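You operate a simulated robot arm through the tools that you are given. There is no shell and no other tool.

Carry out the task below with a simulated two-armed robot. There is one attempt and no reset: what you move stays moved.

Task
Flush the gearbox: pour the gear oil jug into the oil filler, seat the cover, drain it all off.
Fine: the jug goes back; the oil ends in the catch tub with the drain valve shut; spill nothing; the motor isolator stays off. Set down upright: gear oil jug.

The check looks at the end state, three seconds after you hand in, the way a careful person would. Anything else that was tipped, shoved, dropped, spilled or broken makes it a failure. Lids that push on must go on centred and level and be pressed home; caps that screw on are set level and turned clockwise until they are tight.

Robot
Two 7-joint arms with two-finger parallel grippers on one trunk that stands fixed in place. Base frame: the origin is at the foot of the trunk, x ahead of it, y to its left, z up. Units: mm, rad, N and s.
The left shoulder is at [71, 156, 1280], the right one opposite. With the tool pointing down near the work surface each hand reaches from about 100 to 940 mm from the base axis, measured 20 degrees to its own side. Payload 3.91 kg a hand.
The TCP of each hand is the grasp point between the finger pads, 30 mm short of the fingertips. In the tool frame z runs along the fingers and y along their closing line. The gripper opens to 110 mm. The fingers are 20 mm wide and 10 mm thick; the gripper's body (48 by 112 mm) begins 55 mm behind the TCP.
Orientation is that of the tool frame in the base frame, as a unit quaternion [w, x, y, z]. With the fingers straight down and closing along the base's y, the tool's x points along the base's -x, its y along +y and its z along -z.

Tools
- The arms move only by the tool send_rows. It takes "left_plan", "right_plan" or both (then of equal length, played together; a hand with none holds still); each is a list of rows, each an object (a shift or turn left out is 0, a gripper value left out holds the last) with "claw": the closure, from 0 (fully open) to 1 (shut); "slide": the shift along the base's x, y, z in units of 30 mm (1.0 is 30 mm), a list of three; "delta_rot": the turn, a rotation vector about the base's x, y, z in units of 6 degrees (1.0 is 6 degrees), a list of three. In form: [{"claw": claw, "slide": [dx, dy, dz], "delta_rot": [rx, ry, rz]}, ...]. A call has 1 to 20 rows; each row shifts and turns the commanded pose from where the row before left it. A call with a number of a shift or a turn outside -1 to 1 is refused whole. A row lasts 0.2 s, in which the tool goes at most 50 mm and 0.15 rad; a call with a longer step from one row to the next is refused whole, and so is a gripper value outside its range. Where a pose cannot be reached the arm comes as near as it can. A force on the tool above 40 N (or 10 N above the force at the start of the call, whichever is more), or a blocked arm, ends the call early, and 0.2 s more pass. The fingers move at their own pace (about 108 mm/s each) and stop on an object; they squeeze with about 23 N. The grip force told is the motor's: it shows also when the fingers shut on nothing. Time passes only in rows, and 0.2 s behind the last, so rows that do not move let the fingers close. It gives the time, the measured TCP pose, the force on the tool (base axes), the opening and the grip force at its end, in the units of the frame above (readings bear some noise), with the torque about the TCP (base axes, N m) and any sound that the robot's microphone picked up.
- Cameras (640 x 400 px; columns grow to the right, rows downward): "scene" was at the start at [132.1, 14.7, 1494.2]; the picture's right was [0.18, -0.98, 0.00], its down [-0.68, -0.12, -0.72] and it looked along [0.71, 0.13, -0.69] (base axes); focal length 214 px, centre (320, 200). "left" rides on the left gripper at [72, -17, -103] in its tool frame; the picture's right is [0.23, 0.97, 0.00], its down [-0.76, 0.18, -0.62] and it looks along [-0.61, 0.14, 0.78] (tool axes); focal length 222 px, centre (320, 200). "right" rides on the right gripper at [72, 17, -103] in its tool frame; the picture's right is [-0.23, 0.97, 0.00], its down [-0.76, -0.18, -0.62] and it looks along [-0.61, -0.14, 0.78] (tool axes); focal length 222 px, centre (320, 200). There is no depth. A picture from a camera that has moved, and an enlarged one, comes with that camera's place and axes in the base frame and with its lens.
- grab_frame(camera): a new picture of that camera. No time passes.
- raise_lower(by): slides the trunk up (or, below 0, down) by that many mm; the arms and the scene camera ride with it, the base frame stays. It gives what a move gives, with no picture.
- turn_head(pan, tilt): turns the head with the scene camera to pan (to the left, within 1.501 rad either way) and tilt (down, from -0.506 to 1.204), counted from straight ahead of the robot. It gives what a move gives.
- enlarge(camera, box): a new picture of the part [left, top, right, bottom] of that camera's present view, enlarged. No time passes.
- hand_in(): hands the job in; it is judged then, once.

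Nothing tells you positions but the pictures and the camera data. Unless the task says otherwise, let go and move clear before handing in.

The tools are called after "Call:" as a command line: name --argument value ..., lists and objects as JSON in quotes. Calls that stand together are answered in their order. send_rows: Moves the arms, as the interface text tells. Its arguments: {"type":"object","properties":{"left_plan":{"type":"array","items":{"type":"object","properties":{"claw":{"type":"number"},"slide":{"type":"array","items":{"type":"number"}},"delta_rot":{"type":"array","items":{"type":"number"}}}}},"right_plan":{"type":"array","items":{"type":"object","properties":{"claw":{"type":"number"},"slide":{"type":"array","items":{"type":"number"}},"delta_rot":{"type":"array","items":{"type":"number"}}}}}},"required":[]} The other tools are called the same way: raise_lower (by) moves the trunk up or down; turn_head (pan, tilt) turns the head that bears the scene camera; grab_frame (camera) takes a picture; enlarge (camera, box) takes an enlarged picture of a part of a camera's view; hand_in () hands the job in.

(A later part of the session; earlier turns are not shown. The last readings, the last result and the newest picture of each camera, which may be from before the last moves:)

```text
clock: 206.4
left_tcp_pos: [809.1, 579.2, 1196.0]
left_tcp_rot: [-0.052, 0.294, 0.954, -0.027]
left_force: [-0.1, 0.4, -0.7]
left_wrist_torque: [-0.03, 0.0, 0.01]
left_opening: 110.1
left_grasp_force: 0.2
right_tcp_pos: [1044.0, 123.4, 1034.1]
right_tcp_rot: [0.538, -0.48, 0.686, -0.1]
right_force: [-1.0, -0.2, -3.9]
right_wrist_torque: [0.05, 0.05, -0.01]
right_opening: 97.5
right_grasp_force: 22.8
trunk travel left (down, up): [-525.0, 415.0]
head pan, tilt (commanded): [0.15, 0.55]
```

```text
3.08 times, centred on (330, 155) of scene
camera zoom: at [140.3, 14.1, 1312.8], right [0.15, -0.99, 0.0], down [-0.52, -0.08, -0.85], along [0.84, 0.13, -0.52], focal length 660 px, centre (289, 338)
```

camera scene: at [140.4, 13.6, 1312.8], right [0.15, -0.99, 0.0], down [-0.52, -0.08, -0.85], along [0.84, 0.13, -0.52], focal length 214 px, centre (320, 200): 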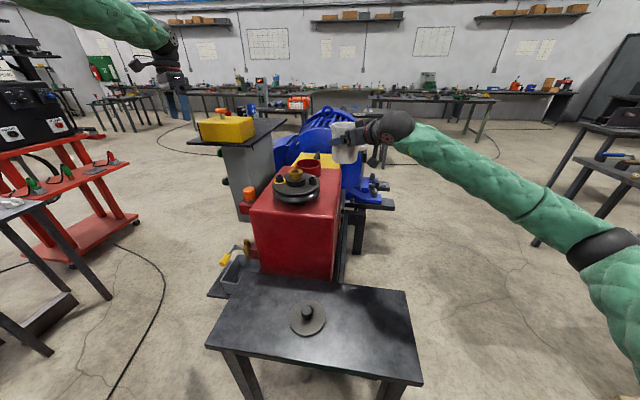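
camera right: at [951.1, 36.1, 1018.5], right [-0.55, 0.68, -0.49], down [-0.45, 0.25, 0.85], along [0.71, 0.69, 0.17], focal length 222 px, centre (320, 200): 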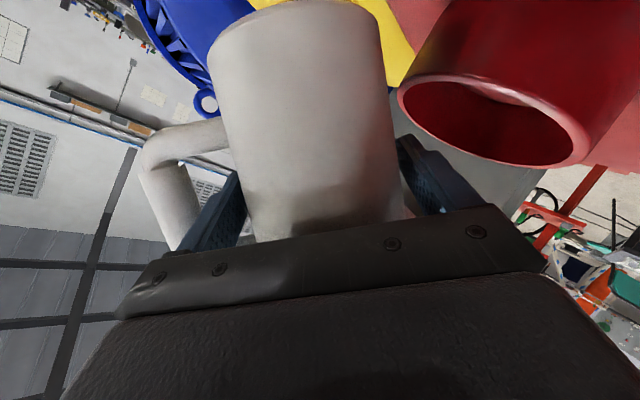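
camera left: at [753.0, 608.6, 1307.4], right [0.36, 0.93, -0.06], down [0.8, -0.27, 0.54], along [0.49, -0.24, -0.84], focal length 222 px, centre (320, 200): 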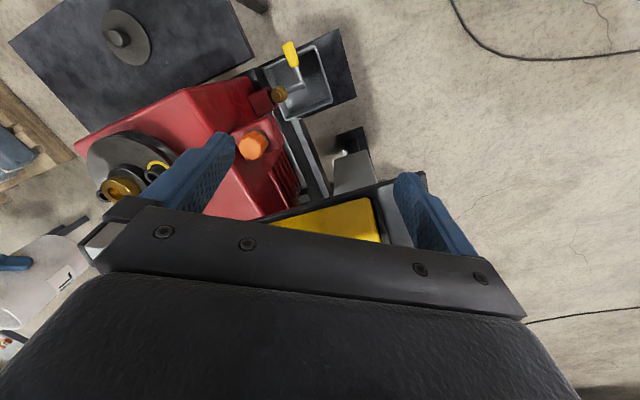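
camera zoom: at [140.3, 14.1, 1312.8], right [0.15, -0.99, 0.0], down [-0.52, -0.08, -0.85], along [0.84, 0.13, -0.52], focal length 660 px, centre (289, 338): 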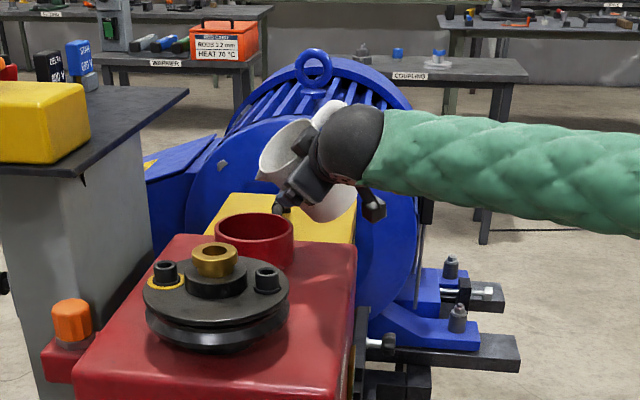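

Clear again, no spill, weight unchanged. The finger needs about 66 mm of height under the TCP, so I'll keep the TCP at z≈1033 while tilting on slowly, checking the stream.

Call:
send_rows --right_plan '[{"slide": [0, 0.015, 0], "delta_rot": [-0.43, -0.258, 0]}, {"slide": [0, 0.015, 0], "delta_rot": [-0.43, -0.258, 0]}, {"slide": [-0.02, 0.035, 0], "delta_rot": [-0.43, -0.258, 0]}, {"slide": [-0.02, 0.035, 0], "delta_rot": [-0.43, -0.258, 0]}, {"slide": [0, 0, 0]}]'

Call:
enlarge --camera "scene" --box '[270, 100, 380, 200]'

Call:
grab_frame --camera "right"

```text
clock: 207.6
left_tcp_pos: [810.6, 579.2, 1196.9]
left_tcp_rot: [-0.052, 0.294, 0.954, -0.028]
left_force: [0.8, -0.2, -0.4]
left_wrist_torque: [-0.01, -0.02, 0.01]
left_opening: 110.0
left_grasp_force: 0.1
right_tcp_pos: [1044.2, 125.4, 1035.4]
right_tcp_rot: [0.529, -0.52, 0.643, -0.188]
right_force: [-0.8, -0.5, -1.0]
right_wrist_torque: [0.01, 0.04, -0.05]
right_opening: 97.3
right_grasp_force: 22.9
trunk travel left (down, up): [-525.0, 415.0]
head pan, tilt (commanded): [0.15, 0.55]
```

```text
4.00 times, centred on (325, 150) of scene
camera zoom: at [140.5, 13.5, 1312.9], right [0.15, -0.99, 0.0], down [-0.52, -0.08, -0.85], along [0.84, 0.13, -0.52], focal length 858 px, centre (300, 400)
```

zoom: 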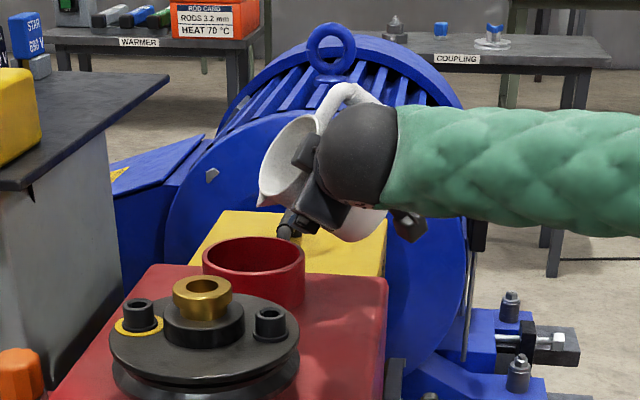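

```text
taken
camera right: at [952.5, 35.9, 1025.3], right [-0.48, 0.58, -0.66], down [-0.54, 0.4, 0.74], along [0.69, 0.71, 0.12], focal length 222 px, centre (320, 200)
```

right: 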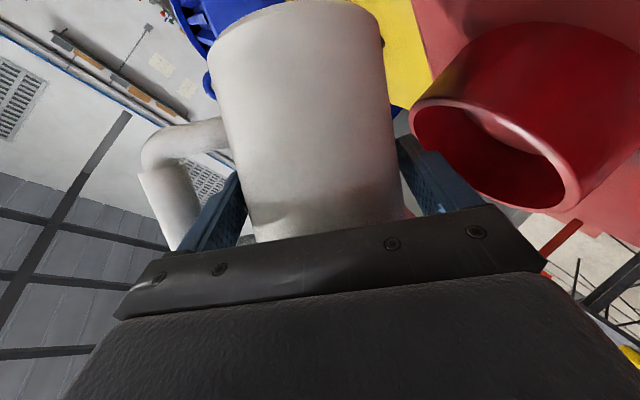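

The load dropped from about 3.6 N to about 1 N, so oil has already run out. I'll hold still and check where it went.

Call:
send_rows --right_plan '[{"slide": [0, 0, 0]}, {"slide": [0, 0, 0]}, {"slide": [0, 0, 0]}]'

Call:
enlarge --camera "right" --box '[380, 0, 640, 220]'

Call:
enlarge --camera "scene" --box '[280, 140, 360, 220]'

```text
clock: 208.4
left_tcp_pos: [810.4, 578.3, 1195.6]
left_tcp_rot: [-0.053, 0.293, 0.954, -0.028]
left_force: [0.7, 0.0, 0.0]
left_wrist_torque: [0.02, 0.02, -0.04]
left_opening: 110.1
left_grasp_force: 0.0
right_tcp_pos: [1044.0, 124.9, 1034.3]
right_tcp_rot: [0.529, -0.521, 0.644, -0.187]
right_force: [-0.1, -0.7, -1.6]
right_wrist_torque: [0.03, 0.04, 0.0]
right_opening: 97.4
right_grasp_force: 22.9
trunk travel left (down, up): [-525.0, 415.0]
head pan, tilt (commanded): [0.15, 0.55]
```

```text
1.82 times, centred on (510, 110) of right
camera zoom: at [952.4, 36.0, 1025.2], right [-0.48, 0.58, -0.66], down [-0.54, 0.4, 0.74], along [0.69, 0.71, 0.12], focal length 404 px, centre (-26, 364)
```

zoom: 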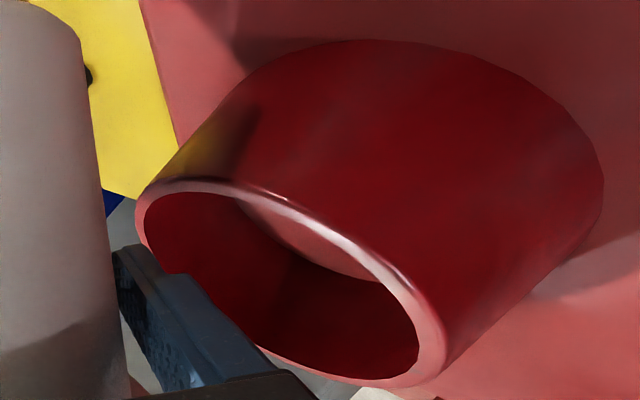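

```text
5.00 times, centred on (320, 180) of scene
camera zoom: at [140.3, 13.7, 1312.9], right [0.15, -0.99, 0.0], down [-0.52, -0.08, -0.85], along [0.84, 0.13, -0.52], focal length 1072 px, centre (320, 300)
```

zoom: 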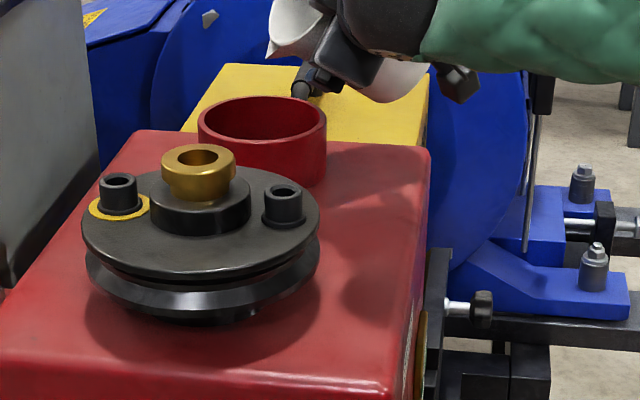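

No oil is visible outside the ring, so it went in. I'll continue the tilt slowly to empty the jug fully.

Call:
send_rows --right_plan '[{"slide": [-0.063, 0.067, 0], "delta_rot": [-0.4285, -0.2575, 0]}, {"slide": [-0.063, 0.067, 0], "delta_rot": [-0.4285, -0.2575, 0]}, {"slide": [-0.037, 0.058, 0], "delta_rot": [-0.4285, -0.2575, 0]}, {"slide": [-0.037, 0.058, 0], "delta_rot": [-0.4285, -0.2575, 0]}, {"slide": [-0.038, 0.067, 0], "delta_rot": [-0.4285, -0.2575, 0]}, {"slide": [-0.038, 0.067, 0], "delta_rot": [-0.4285, -0.2575, 0]}, {"slide": [-0.048, 0.078, 0], "delta_rot": [-0.4285, -0.2575, 0]}, {"slide": [-0.048, 0.078, 0], "delta_rot": [-0.4285, -0.2575, 0]}, {"slide": [0, 0, 0]}, {"slide": [0, 0, 0]}]'

Call:
enlarge --camera "scene" --box '[270, 100, 380, 200]'

Call:
grab_frame --camera "right"

```text
clock: 210.6
left_tcp_pos: [810.1, 578.5, 1197.3]
left_tcp_rot: [-0.053, 0.293, 0.954, -0.027]
left_force: [-0.3, -0.6, -0.4]
left_wrist_torque: [0.01, 0.02, 0.01]
left_opening: 110.1
left_grasp_force: 0.1
right_tcp_pos: [1031.1, 140.7, 1034.1]
right_tcp_rot: [-0.494, 0.584, -0.539, 0.353]
right_force: [-0.3, 0.4, -1.8]
right_wrist_torque: [0.04, 0.06, -0.01]
right_opening: 96.9
right_grasp_force: 22.9
trunk travel left (down, up): [-525.0, 415.0]
head pan, tilt (commanded): [0.15, 0.55]
```

```text
4.00 times, centred on (325, 150) of scene
camera zoom: at [140.2, 13.9, 1312.9], right [0.15, -0.99, 0.0], down [-0.52, -0.08, -0.85], along [0.84, 0.13, -0.52], focal length 858 px, centre (300, 400)
```

zoom: 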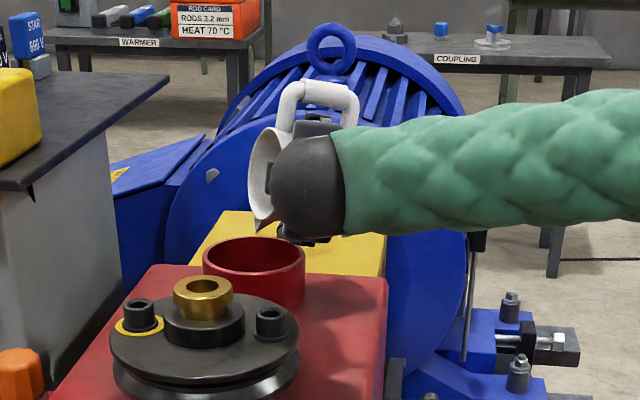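

```text
taken
camera right: at [941.4, 51.0, 1038.3], right [-0.31, 0.29, -0.9], down [-0.67, 0.61, 0.43], along [0.68, 0.74, 0.0], focal length 222 px, centre (320, 200)
```

right: 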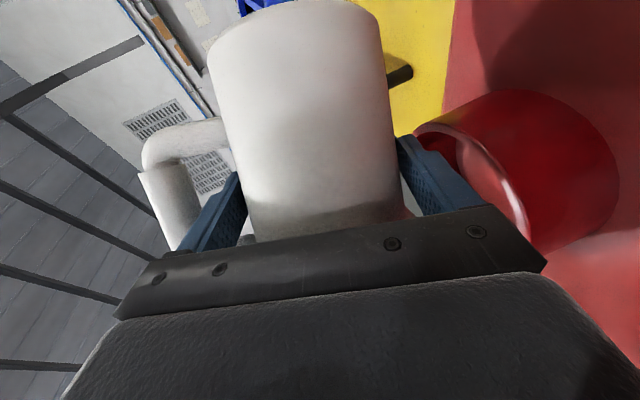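

Call:
send_rows --right_plan '[{"slide": [-0.05, 0.085, 0.03], "delta_rot": [-0.4285, -0.2575, 0]}, {"slide": [-0.05, 0.085, 0.03], "delta_rot": [-0.4285, -0.2575, 0]}, {"slide": [-0.057, 0.093, 0.05], "delta_rot": [-0.4285, -0.2575, 0]}, {"slide": [-0.057, 0.093, 0.05], "delta_rot": [-0.4285, -0.2575, 0]}, {"slide": [-0.06, 0.1, 0.05], "delta_rot": [-0.4285, -0.2575, 0]}, {"slide": [-0.06, 0.1, 0.05], "delta_rot": [-0.4285, -0.2575, 0]}, {"slide": [-0.065, 0.107, 0.05], "delta_rot": [-0.4285, -0.2575, 0]}, {"slide": [-0.065, 0.107, 0.05], "delta_rot": [-0.4285, -0.2575, 0]}, {"slide": [0, 0, 0]}, {"slide": [0, 0, 0]}, {"slide": [0, 0, 0]}, {"slide": [0, 0, 0]}, {"slide": [0, 0, 0]}]'

Call:
enlarge --camera "scene" --box '[270, 100, 380, 200]'

```text
clock: 213.4
left_tcp_pos: [809.6, 578.3, 1196.4]
left_tcp_rot: [-0.053, 0.294, 0.954, -0.028]
left_force: [-0.8, 0.0, 1.1]
left_wrist_torque: [0.04, 0.0, 0.0]
left_opening: 110.1
left_grasp_force: 0.0
right_tcp_pos: [1017.0, 163.3, 1045.0]
right_tcp_rot: [-0.436, 0.621, -0.413, 0.504]
right_force: [0.2, 0.5, -1.2]
right_wrist_torque: [0.01, 0.03, 0.02]
right_opening: 97.0
right_grasp_force: 22.7
trunk travel left (down, up): [-525.0, 415.0]
head pan, tilt (commanded): [0.15, 0.55]
```

```text
4.00 times, centred on (325, 150) of scene
camera zoom: at [140.2, 13.7, 1312.9], right [0.15, -0.99, 0.0], down [-0.52, -0.08, -0.85], along [0.84, 0.13, -0.52], focal length 858 px, centre (300, 400)
```

zoom: 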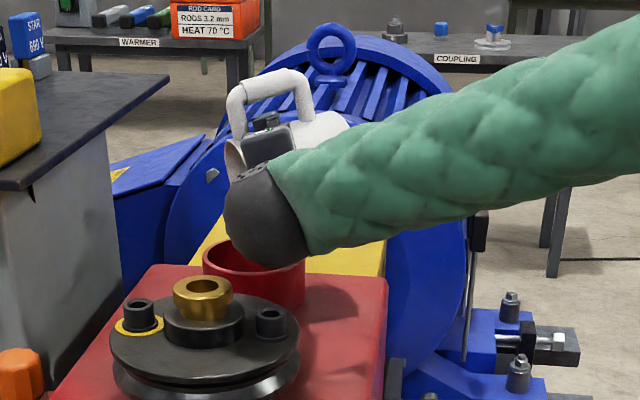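

The jug reads empty (about 1.5 N) with the spout well over the ring. I'll roll it back upright along the same path.

Call:
send_rows --right_plan '[{"slide": [0.065, -0.107, -0.03], "delta_rot": [0.4285, 0.2575, 0]}, {"slide": [0.065, -0.107, -0.03], "delta_rot": [0.4285, 0.2575, 0]}, {"slide": [0.06, -0.1, -0.03], "delta_rot": [0.4285, 0.2575, 0]}, {"slide": [0.06, -0.1, -0.03], "delta_rot": [0.4285, 0.2575, 0]}, {"slide": [0.057, -0.093, -0.03], "delta_rot": [0.4285, 0.2575, 0]}, {"slide": [0.057, -0.093, -0.03], "delta_rot": [0.4285, 0.2575, 0]}, {"slide": [0.05, -0.085, -0.03], "delta_rot": [0.4285, 0.2575, 0]}, {"slide": [0.05, -0.085, -0.03], "delta_rot": [0.4285, 0.2575, 0]}, {"slide": [0.048, -0.078, 0], "delta_rot": [0.4285, 0.2575, 0]}, {"slide": [0.048, -0.078, 0], "delta_rot": [0.4285, 0.2575, 0]}, {"slide": [0.038, -0.067, 0], "delta_rot": [0.4285, 0.2575, 0]}, {"slide": [0.038, -0.067, 0], "delta_rot": [0.4285, 0.2575, 0]}, {"slide": [0.037, -0.058, 0], "delta_rot": [0.4285, 0.2575, 0]}, {"slide": [0.037, -0.058, 0], "delta_rot": [0.4285, 0.2575, 0]}, {"slide": [0.063, -0.067, 0.05], "delta_rot": [0.4285, 0.2575, 0]}, {"slide": [0.063, -0.067, 0.05], "delta_rot": [0.4285, 0.2575, 0]}]'

Call:
send_rows --right_plan '[{"slide": [-0.009, 0.013, 0.18], "delta_rot": [0.482, 0.29, 0]}, {"slide": [-0.009, 0.013, 0.18], "delta_rot": [0.482, 0.29, 0]}, {"slide": [-0.009, 0.013, 0.18], "delta_rot": [0.482, 0.29, 0]}, {"slide": [-0.009, 0.013, 0.18], "delta_rot": [0.482, 0.29, 0]}, {"slide": [-0.009, 0.013, 0.18], "delta_rot": [0.482, 0.29, 0]}, {"slide": [-0.009, 0.013, 0.18], "delta_rot": [0.482, 0.29, 0]}, {"slide": [-0.009, 0.013, 0.18], "delta_rot": [0.482, 0.29, 0]}, {"slide": [-0.009, 0.013, 0.18], "delta_rot": [0.482, 0.29, 0]}, {"slide": [-0.009, 0.013, 0.18], "delta_rot": [0.482, 0.29, 0]}, {"slide": [-0.009, 0.013, 0.18], "delta_rot": [0.482, 0.29, 0]}, {"slide": [-0.009, 0.013, 0.18], "delta_rot": [0.482, 0.29, 0]}, {"slide": [-0.009, 0.013, 0.18], "delta_rot": [0.482, 0.29, 0]}, {"slide": [-0.009, 0.013, 0.18], "delta_rot": [0.482, 0.29, 0]}, {"slide": [-0.009, 0.013, 0.18], "delta_rot": [0.482, 0.29, 0]}, {"slide": [-0.009, 0.013, 0.18], "delta_rot": [0.482, 0.29, 0]}, {"slide": [-0.009, 0.013, 0.18], "delta_rot": [0.482, 0.29, 0]}]'

Call:
enlarge --camera "scene" --box '[240, 90, 420, 220]'

```text
clock: 216.8
left_tcp_pos: [809.9, 578.6, 1196.7]
left_tcp_rot: [-0.053, 0.294, 0.954, -0.028]
left_force: [-0.2, 0.0, -0.8]
left_wrist_torque: [0.01, -0.01, 0.0]
left_opening: 109.9
left_grasp_force: 0.1
right_tcp_pos: [1042.3, 124.4, 1041.2]
right_tcp_rot: [0.529, -0.521, 0.643, -0.186]
right_force: [0.6, -0.2, -1.4]
right_wrist_torque: [0.06, 0.03, 0.0]
right_opening: 96.5
right_grasp_force: 23.1
trunk travel left (down, up): [-525.0, 415.0]
head pan, tilt (commanded): [0.15, 0.55]
```

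```text
clock: 220.2
left_tcp_pos: [809.5, 579.4, 1196.3]
left_tcp_rot: [-0.052, 0.294, 0.954, -0.027]
left_force: [0.2, 0.2, -0.5]
left_wrist_torque: [0.01, 0.03, 0.0]
left_opening: 109.8
left_grasp_force: 0.1
right_tcp_pos: [1039.1, 130.5, 1129.4]
right_tcp_rot: [0.524, -0.301, 0.77, 0.205]
right_force: [0.0, 0.3, -1.3]
right_wrist_torque: [-0.01, 0.03, -0.03]
right_opening: 96.4
right_grasp_force: 23.0
trunk travel left (down, up): [-525.0, 415.0]
head pan, tilt (commanded): [0.15, 0.55]
```

```text
3.08 times, centred on (330, 155) of scene
camera zoom: at [140.2, 13.6, 1312.9], right [0.15, -0.99, 0.0], down [-0.52, -0.08, -0.85], along [0.84, 0.13, -0.52], focal length 660 px, centre (289, 338)
```

zoom: 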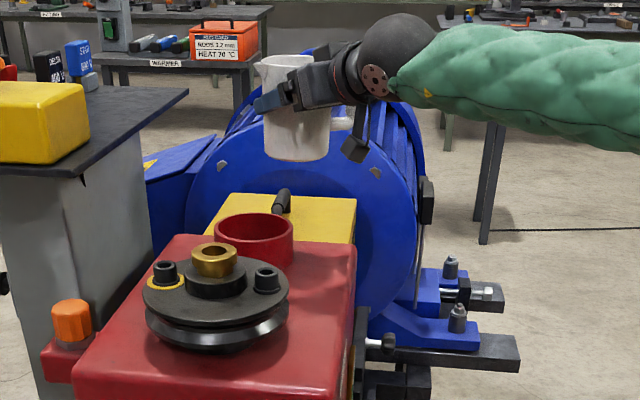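

The jug is upright and empty. Carrying it back to its spot on the bench along the rehearsed path.

Call:
send_rows --right_plan '[{"slide": [-0.763, -0.431, -0.07]}, {"slide": [-0.763, -0.431, -0.07]}, {"slide": [-0.763, -0.431, -0.07]}, {"slide": [-0.763, -0.431, -0.07]}, {"slide": [-0.763, -0.431, -0.07]}, {"slide": [-0.763, -0.431, -0.07]}, {"slide": [-0.763, -0.431, -0.07]}, {"slide": [-0.763, -0.431, -0.07]}, {"slide": [-0.685, -0.351, -0.667]}, {"slide": [-0.685, -0.351, -0.667]}, {"slide": [-0.685, -0.351, -0.667]}, {"slide": [-0.685, -0.351, -0.667]}, {"slide": [-0.685, -0.351, -0.667]}, {"slide": [-0.685, -0.351, -0.667]}, {"slide": [-0.685, -0.351, -0.667]}, {"slide": [-0.685, -0.351, -0.667]}]'

Call:
send_rows --right_plan '[{"slide": [-0.632, -0.33, -0.78]}, {"slide": [-0.632, -0.33, -0.78]}, {"slide": [-0.632, -0.33, -0.78]}, {"slide": [-0.632, -0.33, -0.78]}, {"slide": [-0.632, -0.33, -0.78]}, {"slide": [-0.632, -0.33, -0.78]}, {"slide": [-0.632, -0.33, -0.78]}, {"slide": [-0.632, -0.33, -0.78]}]'

Call:
turn_head --pan -0.2 --tilt 1.0

Call:
enlarge --camera "scene" --box '[280, 130, 400, 230]'

```text
clock: 223.6
left_tcp_pos: [809.0, 578.6, 1197.4]
left_tcp_rot: [-0.053, 0.293, 0.954, -0.027]
left_force: [0.4, -0.3, 0.1]
left_wrist_torque: [0.0, 0.01, 0.01]
left_opening: 109.9
left_grasp_force: 0.1
right_tcp_pos: [690.5, -56.6, 952.2]
right_tcp_rot: [0.523, -0.302, 0.77, 0.205]
right_force: [-0.9, -0.6, -1.3]
right_wrist_torque: [-0.01, 0.0, 0.0]
right_opening: 96.4
right_grasp_force: 23.0
trunk travel left (down, up): [-525.0, 415.0]
head pan, tilt (commanded): [0.15, 0.55]
```

```text
clock: 225.4
left_tcp_pos: [808.4, 578.0, 1197.5]
left_tcp_rot: [-0.052, 0.293, 0.954, -0.027]
left_force: [-0.5, 0.5, -0.2]
left_wrist_torque: [0.01, 0.0, -0.05]
left_opening: 110.3
left_grasp_force: 0.1
right_tcp_pos: [538.4, -135.3, 763.3]
right_tcp_rot: [0.524, -0.302, 0.769, 0.205]
right_force: [0.3, 0.0, -0.2]
right_wrist_torque: [0.01, 0.05, 0.0]
right_opening: 96.6
right_grasp_force: 23.3
trunk travel left (down, up): [-525.0, 415.0]
head pan, tilt (commanded): [0.15, 0.55]
```

```text
clock: 226.3
left_tcp_pos: [808.8, 578.0, 1196.5]
left_tcp_rot: [-0.053, 0.295, 0.954, -0.028]
left_force: [0.2, -0.6, -0.6]
left_wrist_torque: [-0.01, 0.01, -0.01]
left_opening: 109.9
left_grasp_force: 0.1
right_tcp_pos: [538.0, -135.3, 761.7]
right_tcp_rot: [0.523, -0.301, 0.771, 0.204]
right_force: [0.0, -0.7, -1.3]
right_wrist_torque: [-0.01, 0.02, 0.01]
right_opening: 96.2
right_grasp_force: 23.2
trunk travel left (down, up): [-525.0, 415.0]
head pan, tilt (commanded): [-0.201, 1.0]
```

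```text
4.00 times, centred on (340, 180) of scene
camera zoom: at [119.3, -13.9, 1276.5], right [-0.2, -0.98, 0.0], down [-0.82, 0.17, -0.54], along [0.53, -0.11, -0.84], focal length 858 px, centre (240, 280)
```

zoom: 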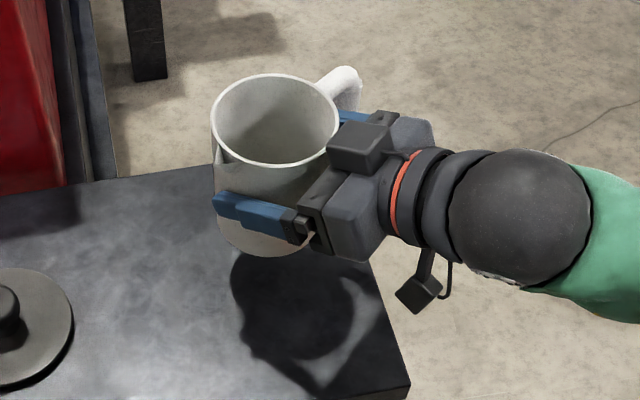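

The jug is visibly empty and clean inside. Lowering it to the bench, gently at the end.

Call:
send_rows --right_plan '[{"slide": [0.02, -0.04, -0.6]}, {"slide": [0.01, -0.03, -0.6]}, {"slide": [0, 0, -0.5]}, {"slide": [0, 0, -0.25]}, {"slide": [0, 0, 0]}]'

Call:
enlarge --camera "scene" --box '[280, 130, 400, 230]'

```text
clock: 227.5
left_tcp_pos: [808.8, 578.4, 1198.9]
left_tcp_rot: [-0.052, 0.293, 0.954, -0.028]
left_force: [0.4, -0.1, -0.8]
left_wrist_torque: [0.0, -0.01, 0.0]
left_opening: 109.8
left_grasp_force: 0.1
right_tcp_pos: [539.1, -137.7, 705.5]
right_tcp_rot: [0.523, -0.301, 0.77, 0.205]
right_force: [-0.1, -0.6, -1.2]
right_wrist_torque: [0.0, 0.04, 0.02]
right_opening: 96.3
right_grasp_force: 22.7
trunk travel left (down, up): [-525.0, 415.0]
head pan, tilt (commanded): [-0.201, 1.0]
```

```text
4.00 times, centred on (340, 180) of scene
camera zoom: at [119.3, -13.9, 1276.4], right [-0.2, -0.98, 0.0], down [-0.82, 0.17, -0.54], along [0.53, -0.11, -0.84], focal length 858 px, centre (240, 280)
```

zoom: 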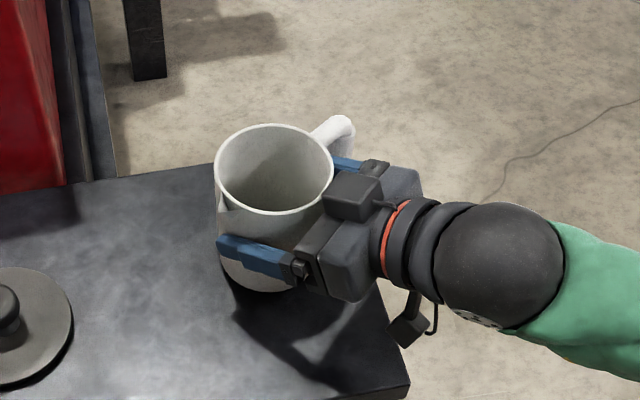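

Call:
send_rows --right_plan '[{"slide": [0, 0, -0.07]}, {"slide": [0, 0, -0.07]}, {"slide": [0, 0, -0.05]}, {"slide": [0, 0, 0]}]'

Call:
send_rows --right_plan '[{"slide": [0, 0, -0.05]}, {"slide": [0, 0, -0.04]}, {"slide": [0, 0, 0]}]'

```text
clock: 228.5
left_tcp_pos: [809.9, 577.1, 1197.9]
left_tcp_rot: [-0.052, 0.294, 0.954, -0.027]
left_force: [0.7, -0.1, 0.0]
left_wrist_torque: [-0.01, 0.01, 0.02]
left_opening: 110.3
left_grasp_force: 0.1
right_tcp_pos: [539.7, -138.3, 700.1]
right_tcp_rot: [0.524, -0.301, 0.77, 0.205]
right_force: [0.2, 0.4, -1.2]
right_wrist_torque: [0.03, 0.04, 0.0]
right_opening: 96.2
right_grasp_force: 22.8
trunk travel left (down, up): [-525.0, 415.0]
head pan, tilt (commanded): [-0.201, 1.0]
```

```text
clock: 229.3
left_tcp_pos: [809.2, 577.5, 1196.9]
left_tcp_rot: [-0.051, 0.294, 0.954, -0.027]
left_force: [-0.2, -0.1, 0.4]
left_wrist_torque: [-0.01, -0.03, 0.0]
left_opening: 110.0
left_grasp_force: 0.0
right_tcp_pos: [539.7, -136.6, 696.8]
right_tcp_rot: [0.524, -0.301, 0.77, 0.205]
right_force: [1.2, -0.5, 3.4]
right_wrist_torque: [-0.07, -0.17, 0.03]
right_opening: 96.3
right_grasp_force: 22.6
trunk travel left (down, up): [-525.0, 415.0]
head pan, tilt (commanded): [-0.201, 1.0]
```

Contact at the expected height with a slight edge-first tilt of a degree or so. I'll press 1 mm more, then open slowly and back straight out along the finger axis.

Call:
send_rows --right_plan '[{"slide": [0, 0, -0.04]}, {"slide": [0, 0, 0]}]'

Call:
send_rows --right_plan '[{"claw": 0.11}, {"claw": 0.1}, {"claw": 0.08}, {"claw": 0.05}, {"claw": 0.02}, {"claw": 0}, {"claw": 0}]'

Call:
enlarge --camera "scene" --box '[280, 130, 400, 230]'

```text
clock: 229.9
left_tcp_pos: [808.4, 578.8, 1196.8]
left_tcp_rot: [-0.052, 0.293, 0.954, -0.027]
left_force: [0.0, -0.7, -0.2]
left_wrist_torque: [-0.02, -0.01, -0.01]
left_opening: 110.0
left_grasp_force: 0.1
right_tcp_pos: [539.3, -137.6, 697.0]
right_tcp_rot: [0.524, -0.302, 0.77, 0.205]
right_force: [-2.3, -0.9, 10.3]
right_wrist_torque: [-0.3, -0.28, -0.1]
right_opening: 96.1
right_grasp_force: 23.0
trunk travel left (down, up): [-525.0, 415.0]
head pan, tilt (commanded): [-0.201, 1.0]
```

```text
clock: 231.5
left_tcp_pos: [808.3, 578.1, 1198.0]
left_tcp_rot: [-0.052, 0.294, 0.954, -0.028]
left_force: [0.5, 0.2, -0.5]
left_wrist_torque: [0.02, 0.02, 0.01]
left_opening: 110.0
left_grasp_force: 0.1
right_tcp_pos: [538.8, -137.0, 695.7]
right_tcp_rot: [0.523, -0.302, 0.77, 0.205]
right_force: [0.2, 0.2, 0.1]
right_wrist_torque: [0.02, 0.01, -0.02]
right_opening: 110.2
right_grasp_force: 0.1
trunk travel left (down, up): [-525.0, 415.0]
head pan, tilt (commanded): [-0.201, 1.0]
```

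```text
4.00 times, centred on (340, 180) of scene
camera zoom: at [119.3, -13.9, 1276.4], right [-0.2, -0.98, 0.0], down [-0.82, 0.17, -0.54], along [0.53, -0.11, -0.84], focal length 858 px, centre (240, 280)
```

zoom: 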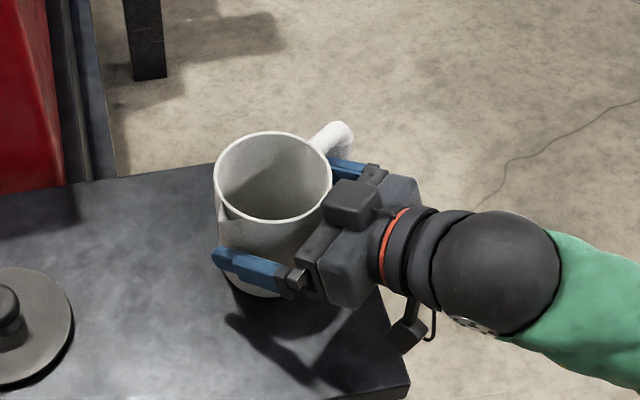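

Call:
send_rows --right_plan '[{"slide": [-0.35, -0.322, 0.187]}, {"slide": [-0.48, -0.44, 0.257]}, {"slide": [-0.48, -0.44, 0.257]}, {"slide": [-0.48, -0.44, 0.257]}, {"slide": [0, 0, 0]}]'

Call:
raise_lower --by 200

Call:
enlarge --camera "scene" --box '[270, 150, 410, 260]'

```text
clock: 232.7
left_tcp_pos: [808.7, 578.0, 1196.9]
left_tcp_rot: [-0.053, 0.294, 0.954, -0.026]
left_force: [0.5, -0.4, -0.1]
left_wrist_torque: [-0.01, 0.02, 0.01]
left_opening: 110.1
left_grasp_force: 0.0
right_tcp_pos: [484.8, -188.3, 725.1]
right_tcp_rot: [0.523, -0.302, 0.77, 0.206]
right_force: [-0.1, 0.2, -0.3]
right_wrist_torque: [0.0, -0.02, 0.03]
right_opening: 110.0
right_grasp_force: 0.0
trunk travel left (down, up): [-525.0, 415.0]
head pan, tilt (commanded): [-0.201, 1.0]
```

```text
clock: 234.9
left_tcp_pos: [810.1, 578.5, 1395.9]
left_tcp_rot: [-0.052, 0.294, 0.954, -0.027]
left_force: [-0.5, -0.1, -0.1]
left_wrist_torque: [0.03, -0.03, -0.05]
left_opening: 110.3
left_grasp_force: 0.1
right_tcp_pos: [485.3, -188.1, 924.3]
right_tcp_rot: [0.524, -0.302, 0.77, 0.206]
right_force: [0.1, 0.2, -0.7]
right_wrist_torque: [-0.02, 0.05, -0.03]
right_opening: 110.0
right_grasp_force: 0.0
trunk travel left (down, up): [-725.0, 215.0]
head pan, tilt (commanded): [-0.201, 1.0]
```

```text
3.64 times, centred on (340, 205) of scene
camera zoom: at [119.5, -13.9, 1476.3], right [-0.2, -0.98, 0.0], down [-0.82, 0.17, -0.54], along [0.53, -0.11, -0.84], focal length 780 px, centre (247, 182)
```

zoom: 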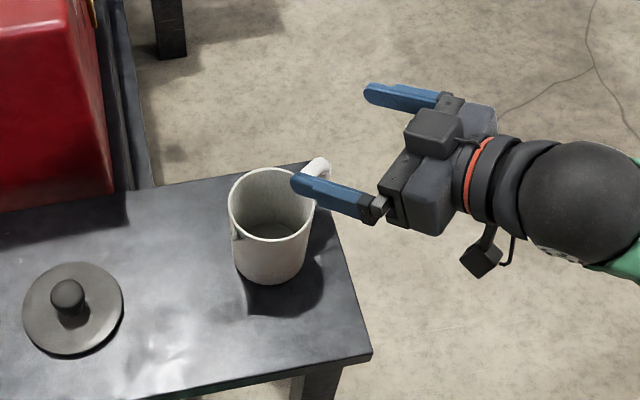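

The jug stands upright and empty. I'll un-pitch the right hand and use the top grasp again to turn the jug back to its original orientation.

Call:
send_rows --right_plan '[{"slide": [0.43, 0.22, 0.4]}, {"slide": [0.43, 0.22, 0.4]}, {"slide": [0, 0, 0]}]'

Call:
send_rows --right_plan '[{"delta_rot": [-0.644, 0.69, 0]}, {"delta_rot": [-0.644, 0.69, 0]}, {"delta_rot": [-0.644, 0.69, 0]}, {"delta_rot": [-0.644, 0.69, 0]}, {"delta_rot": [-0.644, 0.69, 0]}, {"delta_rot": [-0.644, 0.69, 0]}, {"delta_rot": [-0.644, 0.69, 0]}, {"delta_rot": [-0.644, 0.69, 0]}, {"delta_rot": [-0.644, 0.69, 0]}, {"delta_rot": [-0.644, 0.69, 0]}, {"delta_rot": [-0.644, 0.69, 0]}, {"delta_rot": [-0.644, 0.69, 0]}, {"slide": [0, 0, 0]}]'

Call:
enlarge --camera "right" --box '[180, 0, 480, 200]'

```text
clock: 235.7
left_tcp_pos: [808.8, 577.9, 1397.4]
left_tcp_rot: [-0.053, 0.294, 0.954, -0.028]
left_force: [0.5, 0.3, 0.5]
left_wrist_torque: [-0.01, -0.02, 0.01]
left_opening: 110.1
left_grasp_force: 0.1
right_tcp_pos: [511.0, -174.7, 950.3]
right_tcp_rot: [0.523, -0.302, 0.77, 0.206]
right_force: [-0.5, 0.6, 0.1]
right_wrist_torque: [0.01, -0.02, -0.01]
right_opening: 110.2
right_grasp_force: 0.1
trunk travel left (down, up): [-725.0, 215.0]
head pan, tilt (commanded): [-0.201, 1.0]
```

```text
clock: 238.5
left_tcp_pos: [809.3, 578.6, 1397.4]
left_tcp_rot: [-0.052, 0.294, 0.954, -0.028]
left_force: [-1.0, 0.1, 1.0]
left_wrist_torque: [0.04, 0.0, 0.01]
left_opening: 110.0
left_grasp_force: 0.2
right_tcp_pos: [511.4, -175.1, 950.0]
right_tcp_rot: [0.005, -0.366, 0.931, 0.0]
right_force: [-0.1, -0.3, -0.2]
right_wrist_torque: [0.02, -0.02, -0.04]
right_opening: 109.9
right_grasp_force: 0.1
trunk travel left (down, up): [-725.0, 215.0]
head pan, tilt (commanded): [-0.201, 1.0]
```

```text
2.00 times, centred on (330, 100) of right
camera zoom: at [445.2, -212.1, 1053.1], right [-0.5, 0.87, 0.0], down [0.67, 0.39, 0.63], along [0.55, 0.31, -0.78], focal length 444 px, centre (300, 400)
```

zoom: 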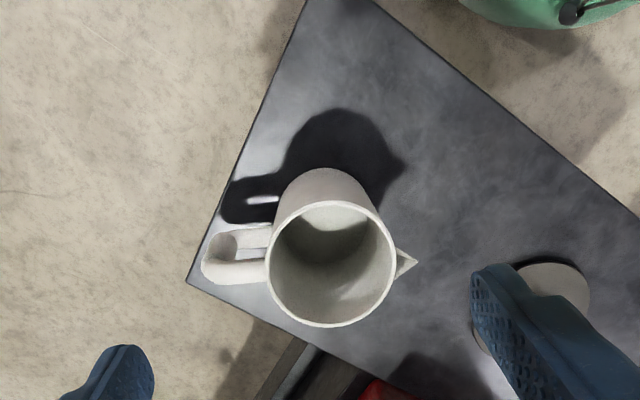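

Call:
send_rows --right_plan '[{"slide": [0.191, 0.257, -0.4], "delta_rot": [0, 0, 0.95]}, {"slide": [0.191, 0.257, -0.6], "delta_rot": [0, 0, 0.95]}, {"slide": [0.191, 0.257, -0.6], "delta_rot": [0, 0, 0.95]}, {"slide": [0.191, 0.257, -0.6], "delta_rot": [0, 0, 0.95]}, {"slide": [0.191, 0.257, -0.6], "delta_rot": [0, 0, 0.95]}, {"slide": [0.191, 0.257, -0.6], "delta_rot": [0, 0, 0.95]}, {"slide": [0, 0, 0]}]'

Call:
enlarge --camera "right" --box '[180, 0, 480, 200]'

```text
clock: 240.1
left_tcp_pos: [809.7, 578.7, 1396.8]
left_tcp_rot: [-0.053, 0.294, 0.954, -0.028]
left_force: [-0.2, -0.2, -0.3]
left_wrist_torque: [0.0, -0.02, 0.0]
left_opening: 110.1
left_grasp_force: 0.0
right_tcp_pos: [545.8, -128.1, 848.5]
right_tcp_rot: [0.004, -0.624, 0.781, 0.001]
right_force: [0.5, 0.4, -0.3]
right_wrist_torque: [-0.03, 0.04, -0.02]
right_opening: 110.1
right_grasp_force: 0.1
trunk travel left (down, up): [-725.0, 215.0]
head pan, tilt (commanded): [-0.201, 1.0]
```

```text
2.00 times, centred on (330, 100) of right
camera zoom: at [511.5, -196.4, 951.1], right [-0.9, 0.44, 0.0], down [0.34, 0.7, 0.63], along [0.28, 0.57, -0.78], focal length 444 px, centre (300, 400)
```

zoom: 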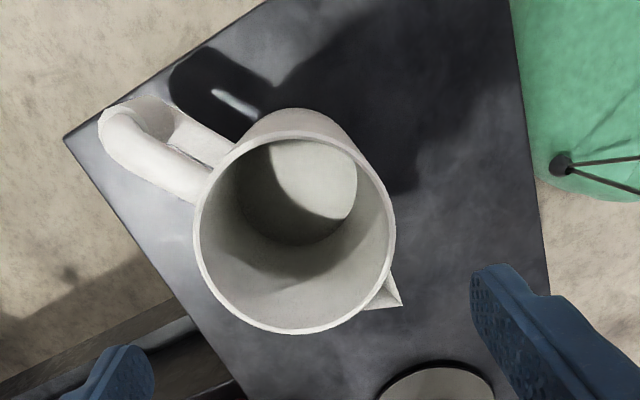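

Call:
send_rows --right_plan '[{"slide": [0.03, -0.05, -0.9]}, {"slide": [0, 0, -0.9]}, {"slide": [0, 0, -0.9]}, {"slide": [0, 0, -0.9]}, {"slide": [0, 0, -0.9]}, {"slide": [0, 0, 0]}]'

Call:
send_rows --right_plan '[{"claw": 0.1}, {"claw": 0.2}, {"claw": 1}, {"claw": 1}, {"claw": 1}]'

Call:
send_rows --right_plan '[{"slide": [0, 0, 0.2]}, {"slide": [0, 0, 0.2]}, {"slide": [0, 0, 0.1]}, {"slide": [0, 0, 0]}]'

```text
clock: 241.5
left_tcp_pos: [808.5, 578.0, 1397.2]
left_tcp_rot: [-0.052, 0.294, 0.954, -0.028]
left_force: [0.5, -0.6, 0.6]
left_wrist_torque: [-0.01, 0.03, -0.01]
left_opening: 110.1
left_grasp_force: 0.0
right_tcp_pos: [547.4, -131.2, 710.7]
right_tcp_rot: [0.005, -0.623, 0.782, 0.001]
right_force: [-0.3, -0.5, 0.7]
right_wrist_torque: [0.0, 0.02, 0.0]
right_opening: 109.8
right_grasp_force: 0.1
trunk travel left (down, up): [-725.0, 215.0]
head pan, tilt (commanded): [-0.201, 1.0]
```

```text
clock: 242.7
left_tcp_pos: [809.4, 578.7, 1396.8]
left_tcp_rot: [-0.053, 0.293, 0.954, -0.028]
left_force: [-0.3, 0.6, -1.0]
left_wrist_torque: [-0.02, 0.01, -0.02]
left_opening: 109.9
left_grasp_force: 0.1
right_tcp_pos: [545.9, -130.9, 710.7]
right_tcp_rot: [0.005, -0.623, 0.782, 0.001]
right_force: [-0.4, 0.9, 0.1]
right_wrist_torque: [0.04, -0.01, -0.01]
right_opening: 95.8
right_grasp_force: 23.2
trunk travel left (down, up): [-725.0, 215.0]
head pan, tilt (commanded): [-0.201, 1.0]
```

```text
clock: 243.7
left_tcp_pos: [809.7, 578.6, 1396.8]
left_tcp_rot: [-0.052, 0.294, 0.954, -0.027]
left_force: [0.7, 0.2, -0.4]
left_wrist_torque: [0.0, 0.04, -0.01]
left_opening: 109.8
left_grasp_force: 0.0
right_tcp_pos: [546.2, -130.1, 727.6]
right_tcp_rot: [0.005, -0.623, 0.782, 0.001]
right_force: [0.8, 0.4, -1.3]
right_wrist_torque: [0.02, 0.05, 0.03]
right_opening: 95.8
right_grasp_force: 23.3
trunk travel left (down, up): [-725.0, 215.0]
head pan, tilt (commanded): [-0.201, 1.0]
```

Lifted (1.3 N, empty). Rotating it back 37° clockwise and setting it down.

Call:
send_rows --right_plan '[{"delta_rot": [0, 0, -0.5]}, {"delta_rot": [0, 0, -0.8]}, {"delta_rot": [0, 0, -0.8]}, {"delta_rot": [0, 0, -0.8]}, {"delta_rot": [0, 0, -0.8]}, {"delta_rot": [0, 0, -0.8]}, {"delta_rot": [0, 0, -0.8]}, {"delta_rot": [0, 0, -0.8]}, {"slide": [0, 0, 0]}]'

Call:
send_rows --right_plan '[{"slide": [0, 0, -0.25]}, {"slide": [0, 0, -0.15]}, {"slide": [0, 0, -0.08]}, {"slide": [0, 0, -0.04]}, {"slide": [0, 0, 0]}]'

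```text
clock: 245.7
left_tcp_pos: [809.8, 578.4, 1397.3]
left_tcp_rot: [-0.052, 0.294, 0.954, -0.028]
left_force: [-0.4, 0.0, -0.4]
left_wrist_torque: [0.0, 0.04, -0.01]
left_opening: 110.0
left_grasp_force: 0.1
right_tcp_pos: [546.9, -130.7, 726.7]
right_tcp_rot: [0.005, -0.345, 0.938, -0.001]
right_force: [0.5, -0.6, -1.3]
right_wrist_torque: [0.03, 0.0, -0.01]
right_opening: 95.6
right_grasp_force: 23.2
trunk travel left (down, up): [-725.0, 215.0]
head pan, tilt (commanded): [-0.201, 1.0]
```

```text
clock: 246.9
left_tcp_pos: [809.8, 578.6, 1397.1]
left_tcp_rot: [-0.053, 0.294, 0.954, -0.028]
left_force: [0.5, -0.1, 0.0]
left_wrist_torque: [0.0, -0.03, 0.03]
left_opening: 110.4
left_grasp_force: 0.0
right_tcp_pos: [546.3, -130.4, 711.5]
right_tcp_rot: [0.005, -0.346, 0.938, 0.0]
right_force: [-0.8, -0.6, -0.4]
right_wrist_torque: [0.0, 0.0, 0.02]
right_opening: 95.5
right_grasp_force: 23.0
trunk travel left (down, up): [-725.0, 215.0]
head pan, tilt (commanded): [-0.201, 1.0]
```

Call:
send_rows --right_plan '[{"slide": [0, 0, -0.03]}, {"slide": [0, 0, 0]}]'

Call:
send_rows --right_plan '[{"claw": 0.11}, {"claw": 0.08}, {"claw": 0.04}, {"claw": 0.0}, {"claw": 0}, {"slide": [0, 0, 0.3]}, {"slide": [0, 0, 0.9]}, {"slide": [0, 0, 0.9]}, {"slide": [0, 0, 0.9]}, {"slide": [0, 0, 0.9]}]'

Call:
enlarge --camera "right" --box '[180, 0, 480, 200]'

Call:
enlarge --camera "scene" --box '[270, 150, 410, 260]'

```text
clock: 247.5
left_tcp_pos: [808.1, 577.7, 1397.7]
left_tcp_rot: [-0.052, 0.295, 0.954, -0.027]
left_force: [0.9, 0.0, 0.3]
left_wrist_torque: [0.0, -0.02, 0.02]
left_opening: 110.0
left_grasp_force: 0.1
right_tcp_pos: [546.9, -129.5, 711.4]
right_tcp_rot: [0.006, -0.346, 0.938, 0.0]
right_force: [1.5, -3.0, 12.1]
right_wrist_torque: [0.0, 0.19, 0.08]
right_opening: 95.4
right_grasp_force: 22.7
trunk travel left (down, up): [-725.0, 215.0]
head pan, tilt (commanded): [-0.201, 1.0]
```

```text
clock: 249.7
left_tcp_pos: [809.1, 578.8, 1397.3]
left_tcp_rot: [-0.052, 0.293, 0.954, -0.028]
left_force: [-1.0, -0.5, -0.2]
left_wrist_torque: [0.02, -0.04, -0.01]
left_opening: 110.2
left_grasp_force: 0.1
right_tcp_pos: [544.4, -129.8, 829.2]
right_tcp_rot: [0.004, -0.347, 0.938, 0.0]
right_force: [0.1, 0.4, -0.5]
right_wrist_torque: [0.0, 0.01, -0.01]
right_opening: 110.2
right_grasp_force: 0.0
trunk travel left (down, up): [-725.0, 215.0]
head pan, tilt (commanded): [-0.201, 1.0]
```

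```text
2.00 times, centred on (330, 100) of right
camera zoom: at [477.7, -165.6, 932.5], right [-0.46, 0.89, 0.0], down [0.69, 0.36, 0.63], along [0.56, 0.29, -0.78], focal length 444 px, centre (300, 400)
```

zoom: 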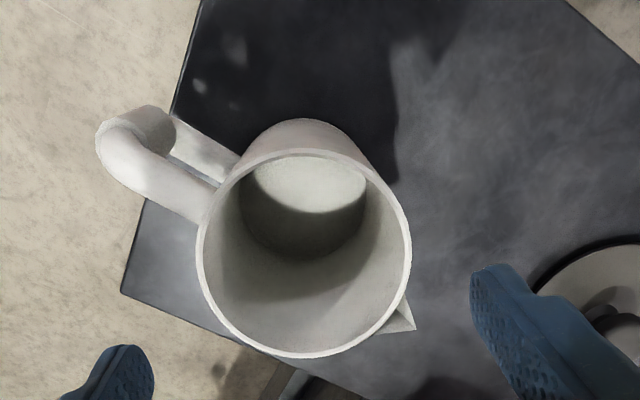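

```text
3.64 times, centred on (340, 205) of scene
camera zoom: at [119.2, -13.8, 1476.4], right [-0.2, -0.98, 0.0], down [-0.82, 0.17, -0.54], along [0.53, -0.11, -0.84], focal length 780 px, centre (247, 182)
```

zoom: 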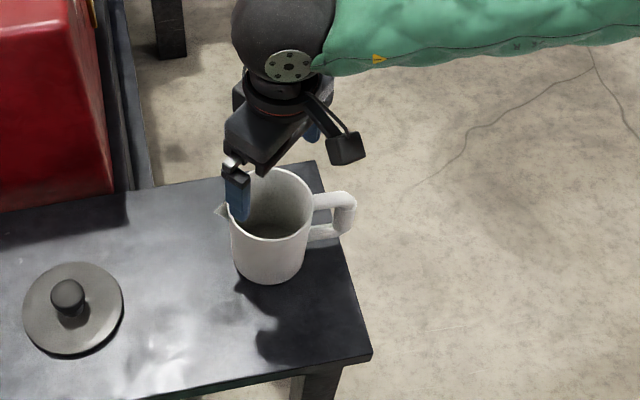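

The jug is back on its spot in its original orientation, empty and upright. Next is the cover. I'll park the right hand to the side and see how freely the left arm moves toward the cover.

Call:
send_rows --right_plan '[{"slide": [0.1, -0.8, 0.9]}, {"slide": [0.1, -0.8, 0.9]}, {"slide": [0.1, -0.8, 0.9]}, {"slide": [0.1, -0.8, 0.5]}, {"slide": [0.1, -0.8, 0]}, {"slide": [0.1, -0.8, 0]}]' --left_plan '[{"slide": [-0.5, -0.4, 0]}, {"slide": [-0.5, -0.4, 0]}, {"slide": [-0.5, -0.4, 0]}, {"slide": [0, 0, 0]}, {"slide": [0, 0, 0]}, {"slide": [0, 0, 0]}]'

```text
clock: 251.1
left_tcp_pos: [762.8, 541.0, 1397.3]
left_tcp_rot: [-0.052, 0.293, 0.954, -0.028]
left_force: [0.5, 0.1, 0.1]
left_wrist_torque: [0.03, -0.02, -0.02]
left_opening: 110.0
left_grasp_force: 0.2
right_tcp_pos: [563.0, -274.3, 925.9]
right_tcp_rot: [0.004, -0.346, 0.938, 0.001]
right_force: [-0.1, 0.3, 1.1]
right_wrist_torque: [-0.02, 0.03, 0.01]
right_opening: 109.8
right_grasp_force: 0.1
trunk travel left (down, up): [-725.0, 215.0]
head pan, tilt (commanded): [-0.201, 1.0]
```

Call:
send_rows --left_plan '[{"slide": [-0.6, -0.5, -0.2]}, {"slide": [-0.6, -0.5, -0.2]}, {"slide": [-0.6, -0.5, -0.2]}, {"slide": [-0.6, -0.5, -0.2]}, {"slide": [-0.6, -0.5, -0.2]}, {"slide": [-0.6, -0.5, -0.2]}]'

Call:
turn_head --pan 0.6 --tilt 0.5

Call:
grab_frame --camera "scene"

```text
clock: 252.5
left_tcp_pos: [655.3, 450.5, 1361.5]
left_tcp_rot: [-0.052, 0.293, 0.954, -0.027]
left_force: [0.2, 0.7, -0.5]
left_wrist_torque: [-0.03, 0.0, -0.01]
left_opening: 109.9
left_grasp_force: 0.1
right_tcp_pos: [562.7, -274.7, 925.7]
right_tcp_rot: [0.005, -0.346, 0.938, 0.001]
right_force: [-0.6, -0.2, 0.2]
right_wrist_torque: [0.01, -0.01, 0.03]
right_opening: 110.0
right_grasp_force: 0.1
trunk travel left (down, up): [-725.0, 215.0]
head pan, tilt (commanded): [-0.201, 1.0]
```

```text
clock: 253.6
left_tcp_pos: [655.9, 450.7, 1361.3]
left_tcp_rot: [-0.053, 0.293, 0.954, -0.028]
left_force: [0.0, -1.2, -0.5]
left_wrist_torque: [0.03, 0.0, -0.02]
left_opening: 110.0
left_grasp_force: 0.0
right_tcp_pos: [563.3, -273.6, 924.5]
right_tcp_rot: [0.005, -0.346, 0.938, 0.0]
right_force: [0.1, -0.7, 0.2]
right_wrist_torque: [-0.02, -0.02, -0.02]
right_opening: 110.1
right_grasp_force: 0.0
trunk travel left (down, up): [-725.0, 215.0]
head pan, tilt (commanded): [0.6, 0.499]
```

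```text
taken
camera scene: at [126.2, 51.2, 1517.5], right [0.56, -0.83, 0.0], down [-0.4, -0.27, -0.88], along [0.72, 0.5, -0.48], focal length 214 px, centre (320, 200)
```

scene: 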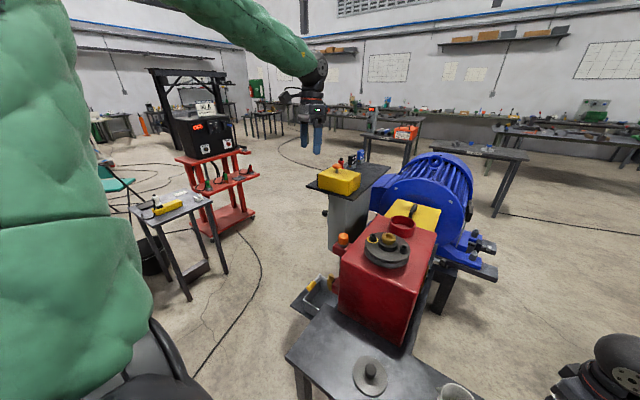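

Call:
send_rows --left_plan '[{"delta_rot": [-0.559, -0.829, 0]}, {"delta_rot": [-0.559, -0.829, 0]}, {"delta_rot": [-0.559, -0.829, 0]}]'

Call:
send_rows --left_plan '[{"delta_rot": [-0.559, -0.829, 0]}, {"delta_rot": [-0.559, -0.829, 0]}, {"delta_rot": [-0.559, -0.829, 0]}]'

```text
clock: 254.4
left_tcp_pos: [654.9, 451.9, 1362.1]
left_tcp_rot: [0.099, 0.298, 0.947, -0.072]
left_force: [-0.2, -0.8, 0.0]
left_wrist_torque: [-0.01, 0.0, -0.02]
left_opening: 110.0
left_grasp_force: 0.0
right_tcp_pos: [563.6, -273.8, 926.3]
right_tcp_rot: [0.004, -0.347, 0.938, 0.0]
right_force: [-0.1, -0.5, 0.5]
right_wrist_torque: [0.01, -0.02, -0.01]
right_opening: 110.0
right_grasp_force: 0.1
trunk travel left (down, up): [-725.0, 215.0]
head pan, tilt (commanded): [0.6, 0.499]
```

```text
clock: 255.2
left_tcp_pos: [656.1, 452.7, 1360.2]
left_tcp_rot: [0.247, 0.295, 0.916, -0.116]
left_force: [-0.6, -0.3, 0.2]
left_wrist_torque: [-0.02, 0.0, -0.01]
left_opening: 110.0
left_grasp_force: 0.1
right_tcp_pos: [562.9, -272.9, 925.2]
right_tcp_rot: [0.005, -0.347, 0.938, 0.0]
right_force: [-0.1, -0.5, 0.4]
right_wrist_torque: [-0.01, 0.0, -0.01]
right_opening: 110.1
right_grasp_force: 0.1
trunk travel left (down, up): [-725.0, 215.0]
head pan, tilt (commanded): [0.6, 0.499]
```

Call:
send_rows --left_plan '[{"delta_rot": [-0.559, -0.829, 0]}, {"delta_rot": [-0.559, -0.829, 0]}, {"slide": [0.6, -0.45, -0.2]}, {"slide": [0.6, -0.45, -0.2]}]'

Call:
send_rows --left_plan '[{"slide": [0.8, -0.6, -0.3]}, {"slide": [0.8, -0.6, -0.3]}, {"slide": [0.8, -0.6, -0.3]}, {"slide": [0.8, -0.6, -0.3]}]'

Call:
send_rows --left_plan '[{"slide": [0.8, -0.5, -0.3]}, {"slide": [0.8, -0.5, -0.3]}, {"slide": [0.8, -0.5, -0.3]}, {"slide": [0.8, -0.5, -0.3]}]'

```text
clock: 256.2
left_tcp_pos: [690.8, 425.8, 1349.0]
left_tcp_rot: [0.34, 0.29, 0.883, -0.143]
left_force: [-0.5, 0.2, 0.4]
left_wrist_torque: [0.03, -0.03, -0.02]
left_opening: 109.8
left_grasp_force: 0.1
right_tcp_pos: [564.0, -271.8, 925.0]
right_tcp_rot: [0.005, -0.346, 0.938, 0.001]
right_force: [0.7, 0.1, -0.6]
right_wrist_torque: [-0.02, 0.02, 0.02]
right_opening: 109.9
right_grasp_force: 0.1
trunk travel left (down, up): [-725.0, 215.0]
head pan, tilt (commanded): [0.6, 0.499]
```

```text
clock: 257.2
left_tcp_pos: [788.7, 352.0, 1309.7]
left_tcp_rot: [0.339, 0.288, 0.884, -0.141]
left_force: [0.4, 0.4, 0.1]
left_wrist_torque: [0.01, 0.0, -0.04]
left_opening: 110.0
left_grasp_force: 0.1
right_tcp_pos: [565.7, -274.4, 923.4]
right_tcp_rot: [0.004, -0.346, 0.938, 0.0]
right_force: [1.2, 0.0, 0.0]
right_wrist_torque: [-0.01, 0.03, 0.02]
right_opening: 110.0
right_grasp_force: 0.1
trunk travel left (down, up): [-725.0, 215.0]
head pan, tilt (commanded): [0.6, 0.499]
```

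```text
clock: 258.2
left_tcp_pos: [885.9, 291.6, 1276.8]
left_tcp_rot: [0.339, 0.289, 0.884, -0.143]
left_force: [-0.1, -0.4, 0.1]
left_wrist_torque: [-0.03, 0.03, 0.03]
left_opening: 110.3
left_grasp_force: 0.1
right_tcp_pos: [565.2, -274.4, 923.9]
right_tcp_rot: [0.004, -0.346, 0.938, 0.0]
right_force: [-0.1, 1.1, 0.2]
right_wrist_torque: [-0.02, 0.02, 0.02]
right_opening: 110.0
right_grasp_force: 0.1
trunk travel left (down, up): [-725.0, 215.0]
head pan, tilt (commanded): [0.6, 0.499]
```

Call:
send_rows --left_plan '[{"slide": [0.85, -0.6, -0.4]}, {"slide": [0.85, -0.6, -0.4]}, {"slide": [0.85, -0.6, -0.4]}]'

Call:
send_rows --left_plan '[{"slide": [0.85, -0.6, -0.6]}, {"slide": [0.85, -0.6, -0.6]}]'

```text
clock: 259.0
left_tcp_pos: [962.4, 238.9, 1239.5]
left_tcp_rot: [0.34, 0.29, 0.883, -0.144]
left_force: [1.0, 0.1, -0.5]
left_wrist_torque: [-0.03, 0.02, -0.01]
left_opening: 110.0
left_grasp_force: 0.1
right_tcp_pos: [565.0, -274.0, 925.3]
right_tcp_rot: [0.004, -0.346, 0.938, 0.001]
right_force: [0.1, 0.3, -0.9]
right_wrist_torque: [0.0, -0.02, -0.02]
right_opening: 110.0
right_grasp_force: 0.2
trunk travel left (down, up): [-725.0, 215.0]
head pan, tilt (commanded): [0.6, 0.499]
```

```text
clock: 259.6
left_tcp_pos: [1015.9, 204.0, 1202.5]
left_tcp_rot: [0.34, 0.289, 0.884, -0.143]
left_force: [0.4, -0.7, -0.9]
left_wrist_torque: [0.0, 0.03, -0.01]
left_opening: 110.1
left_grasp_force: 0.1
right_tcp_pos: [564.8, -272.6, 924.1]
right_tcp_rot: [0.004, -0.347, 0.938, 0.0]
right_force: [0.3, -0.6, 0.7]
right_wrist_torque: [-0.04, 0.0, -0.01]
right_opening: 110.1
right_grasp_force: 0.0
trunk travel left (down, up): [-725.0, 215.0]
head pan, tilt (commanded): [0.6, 0.499]
```

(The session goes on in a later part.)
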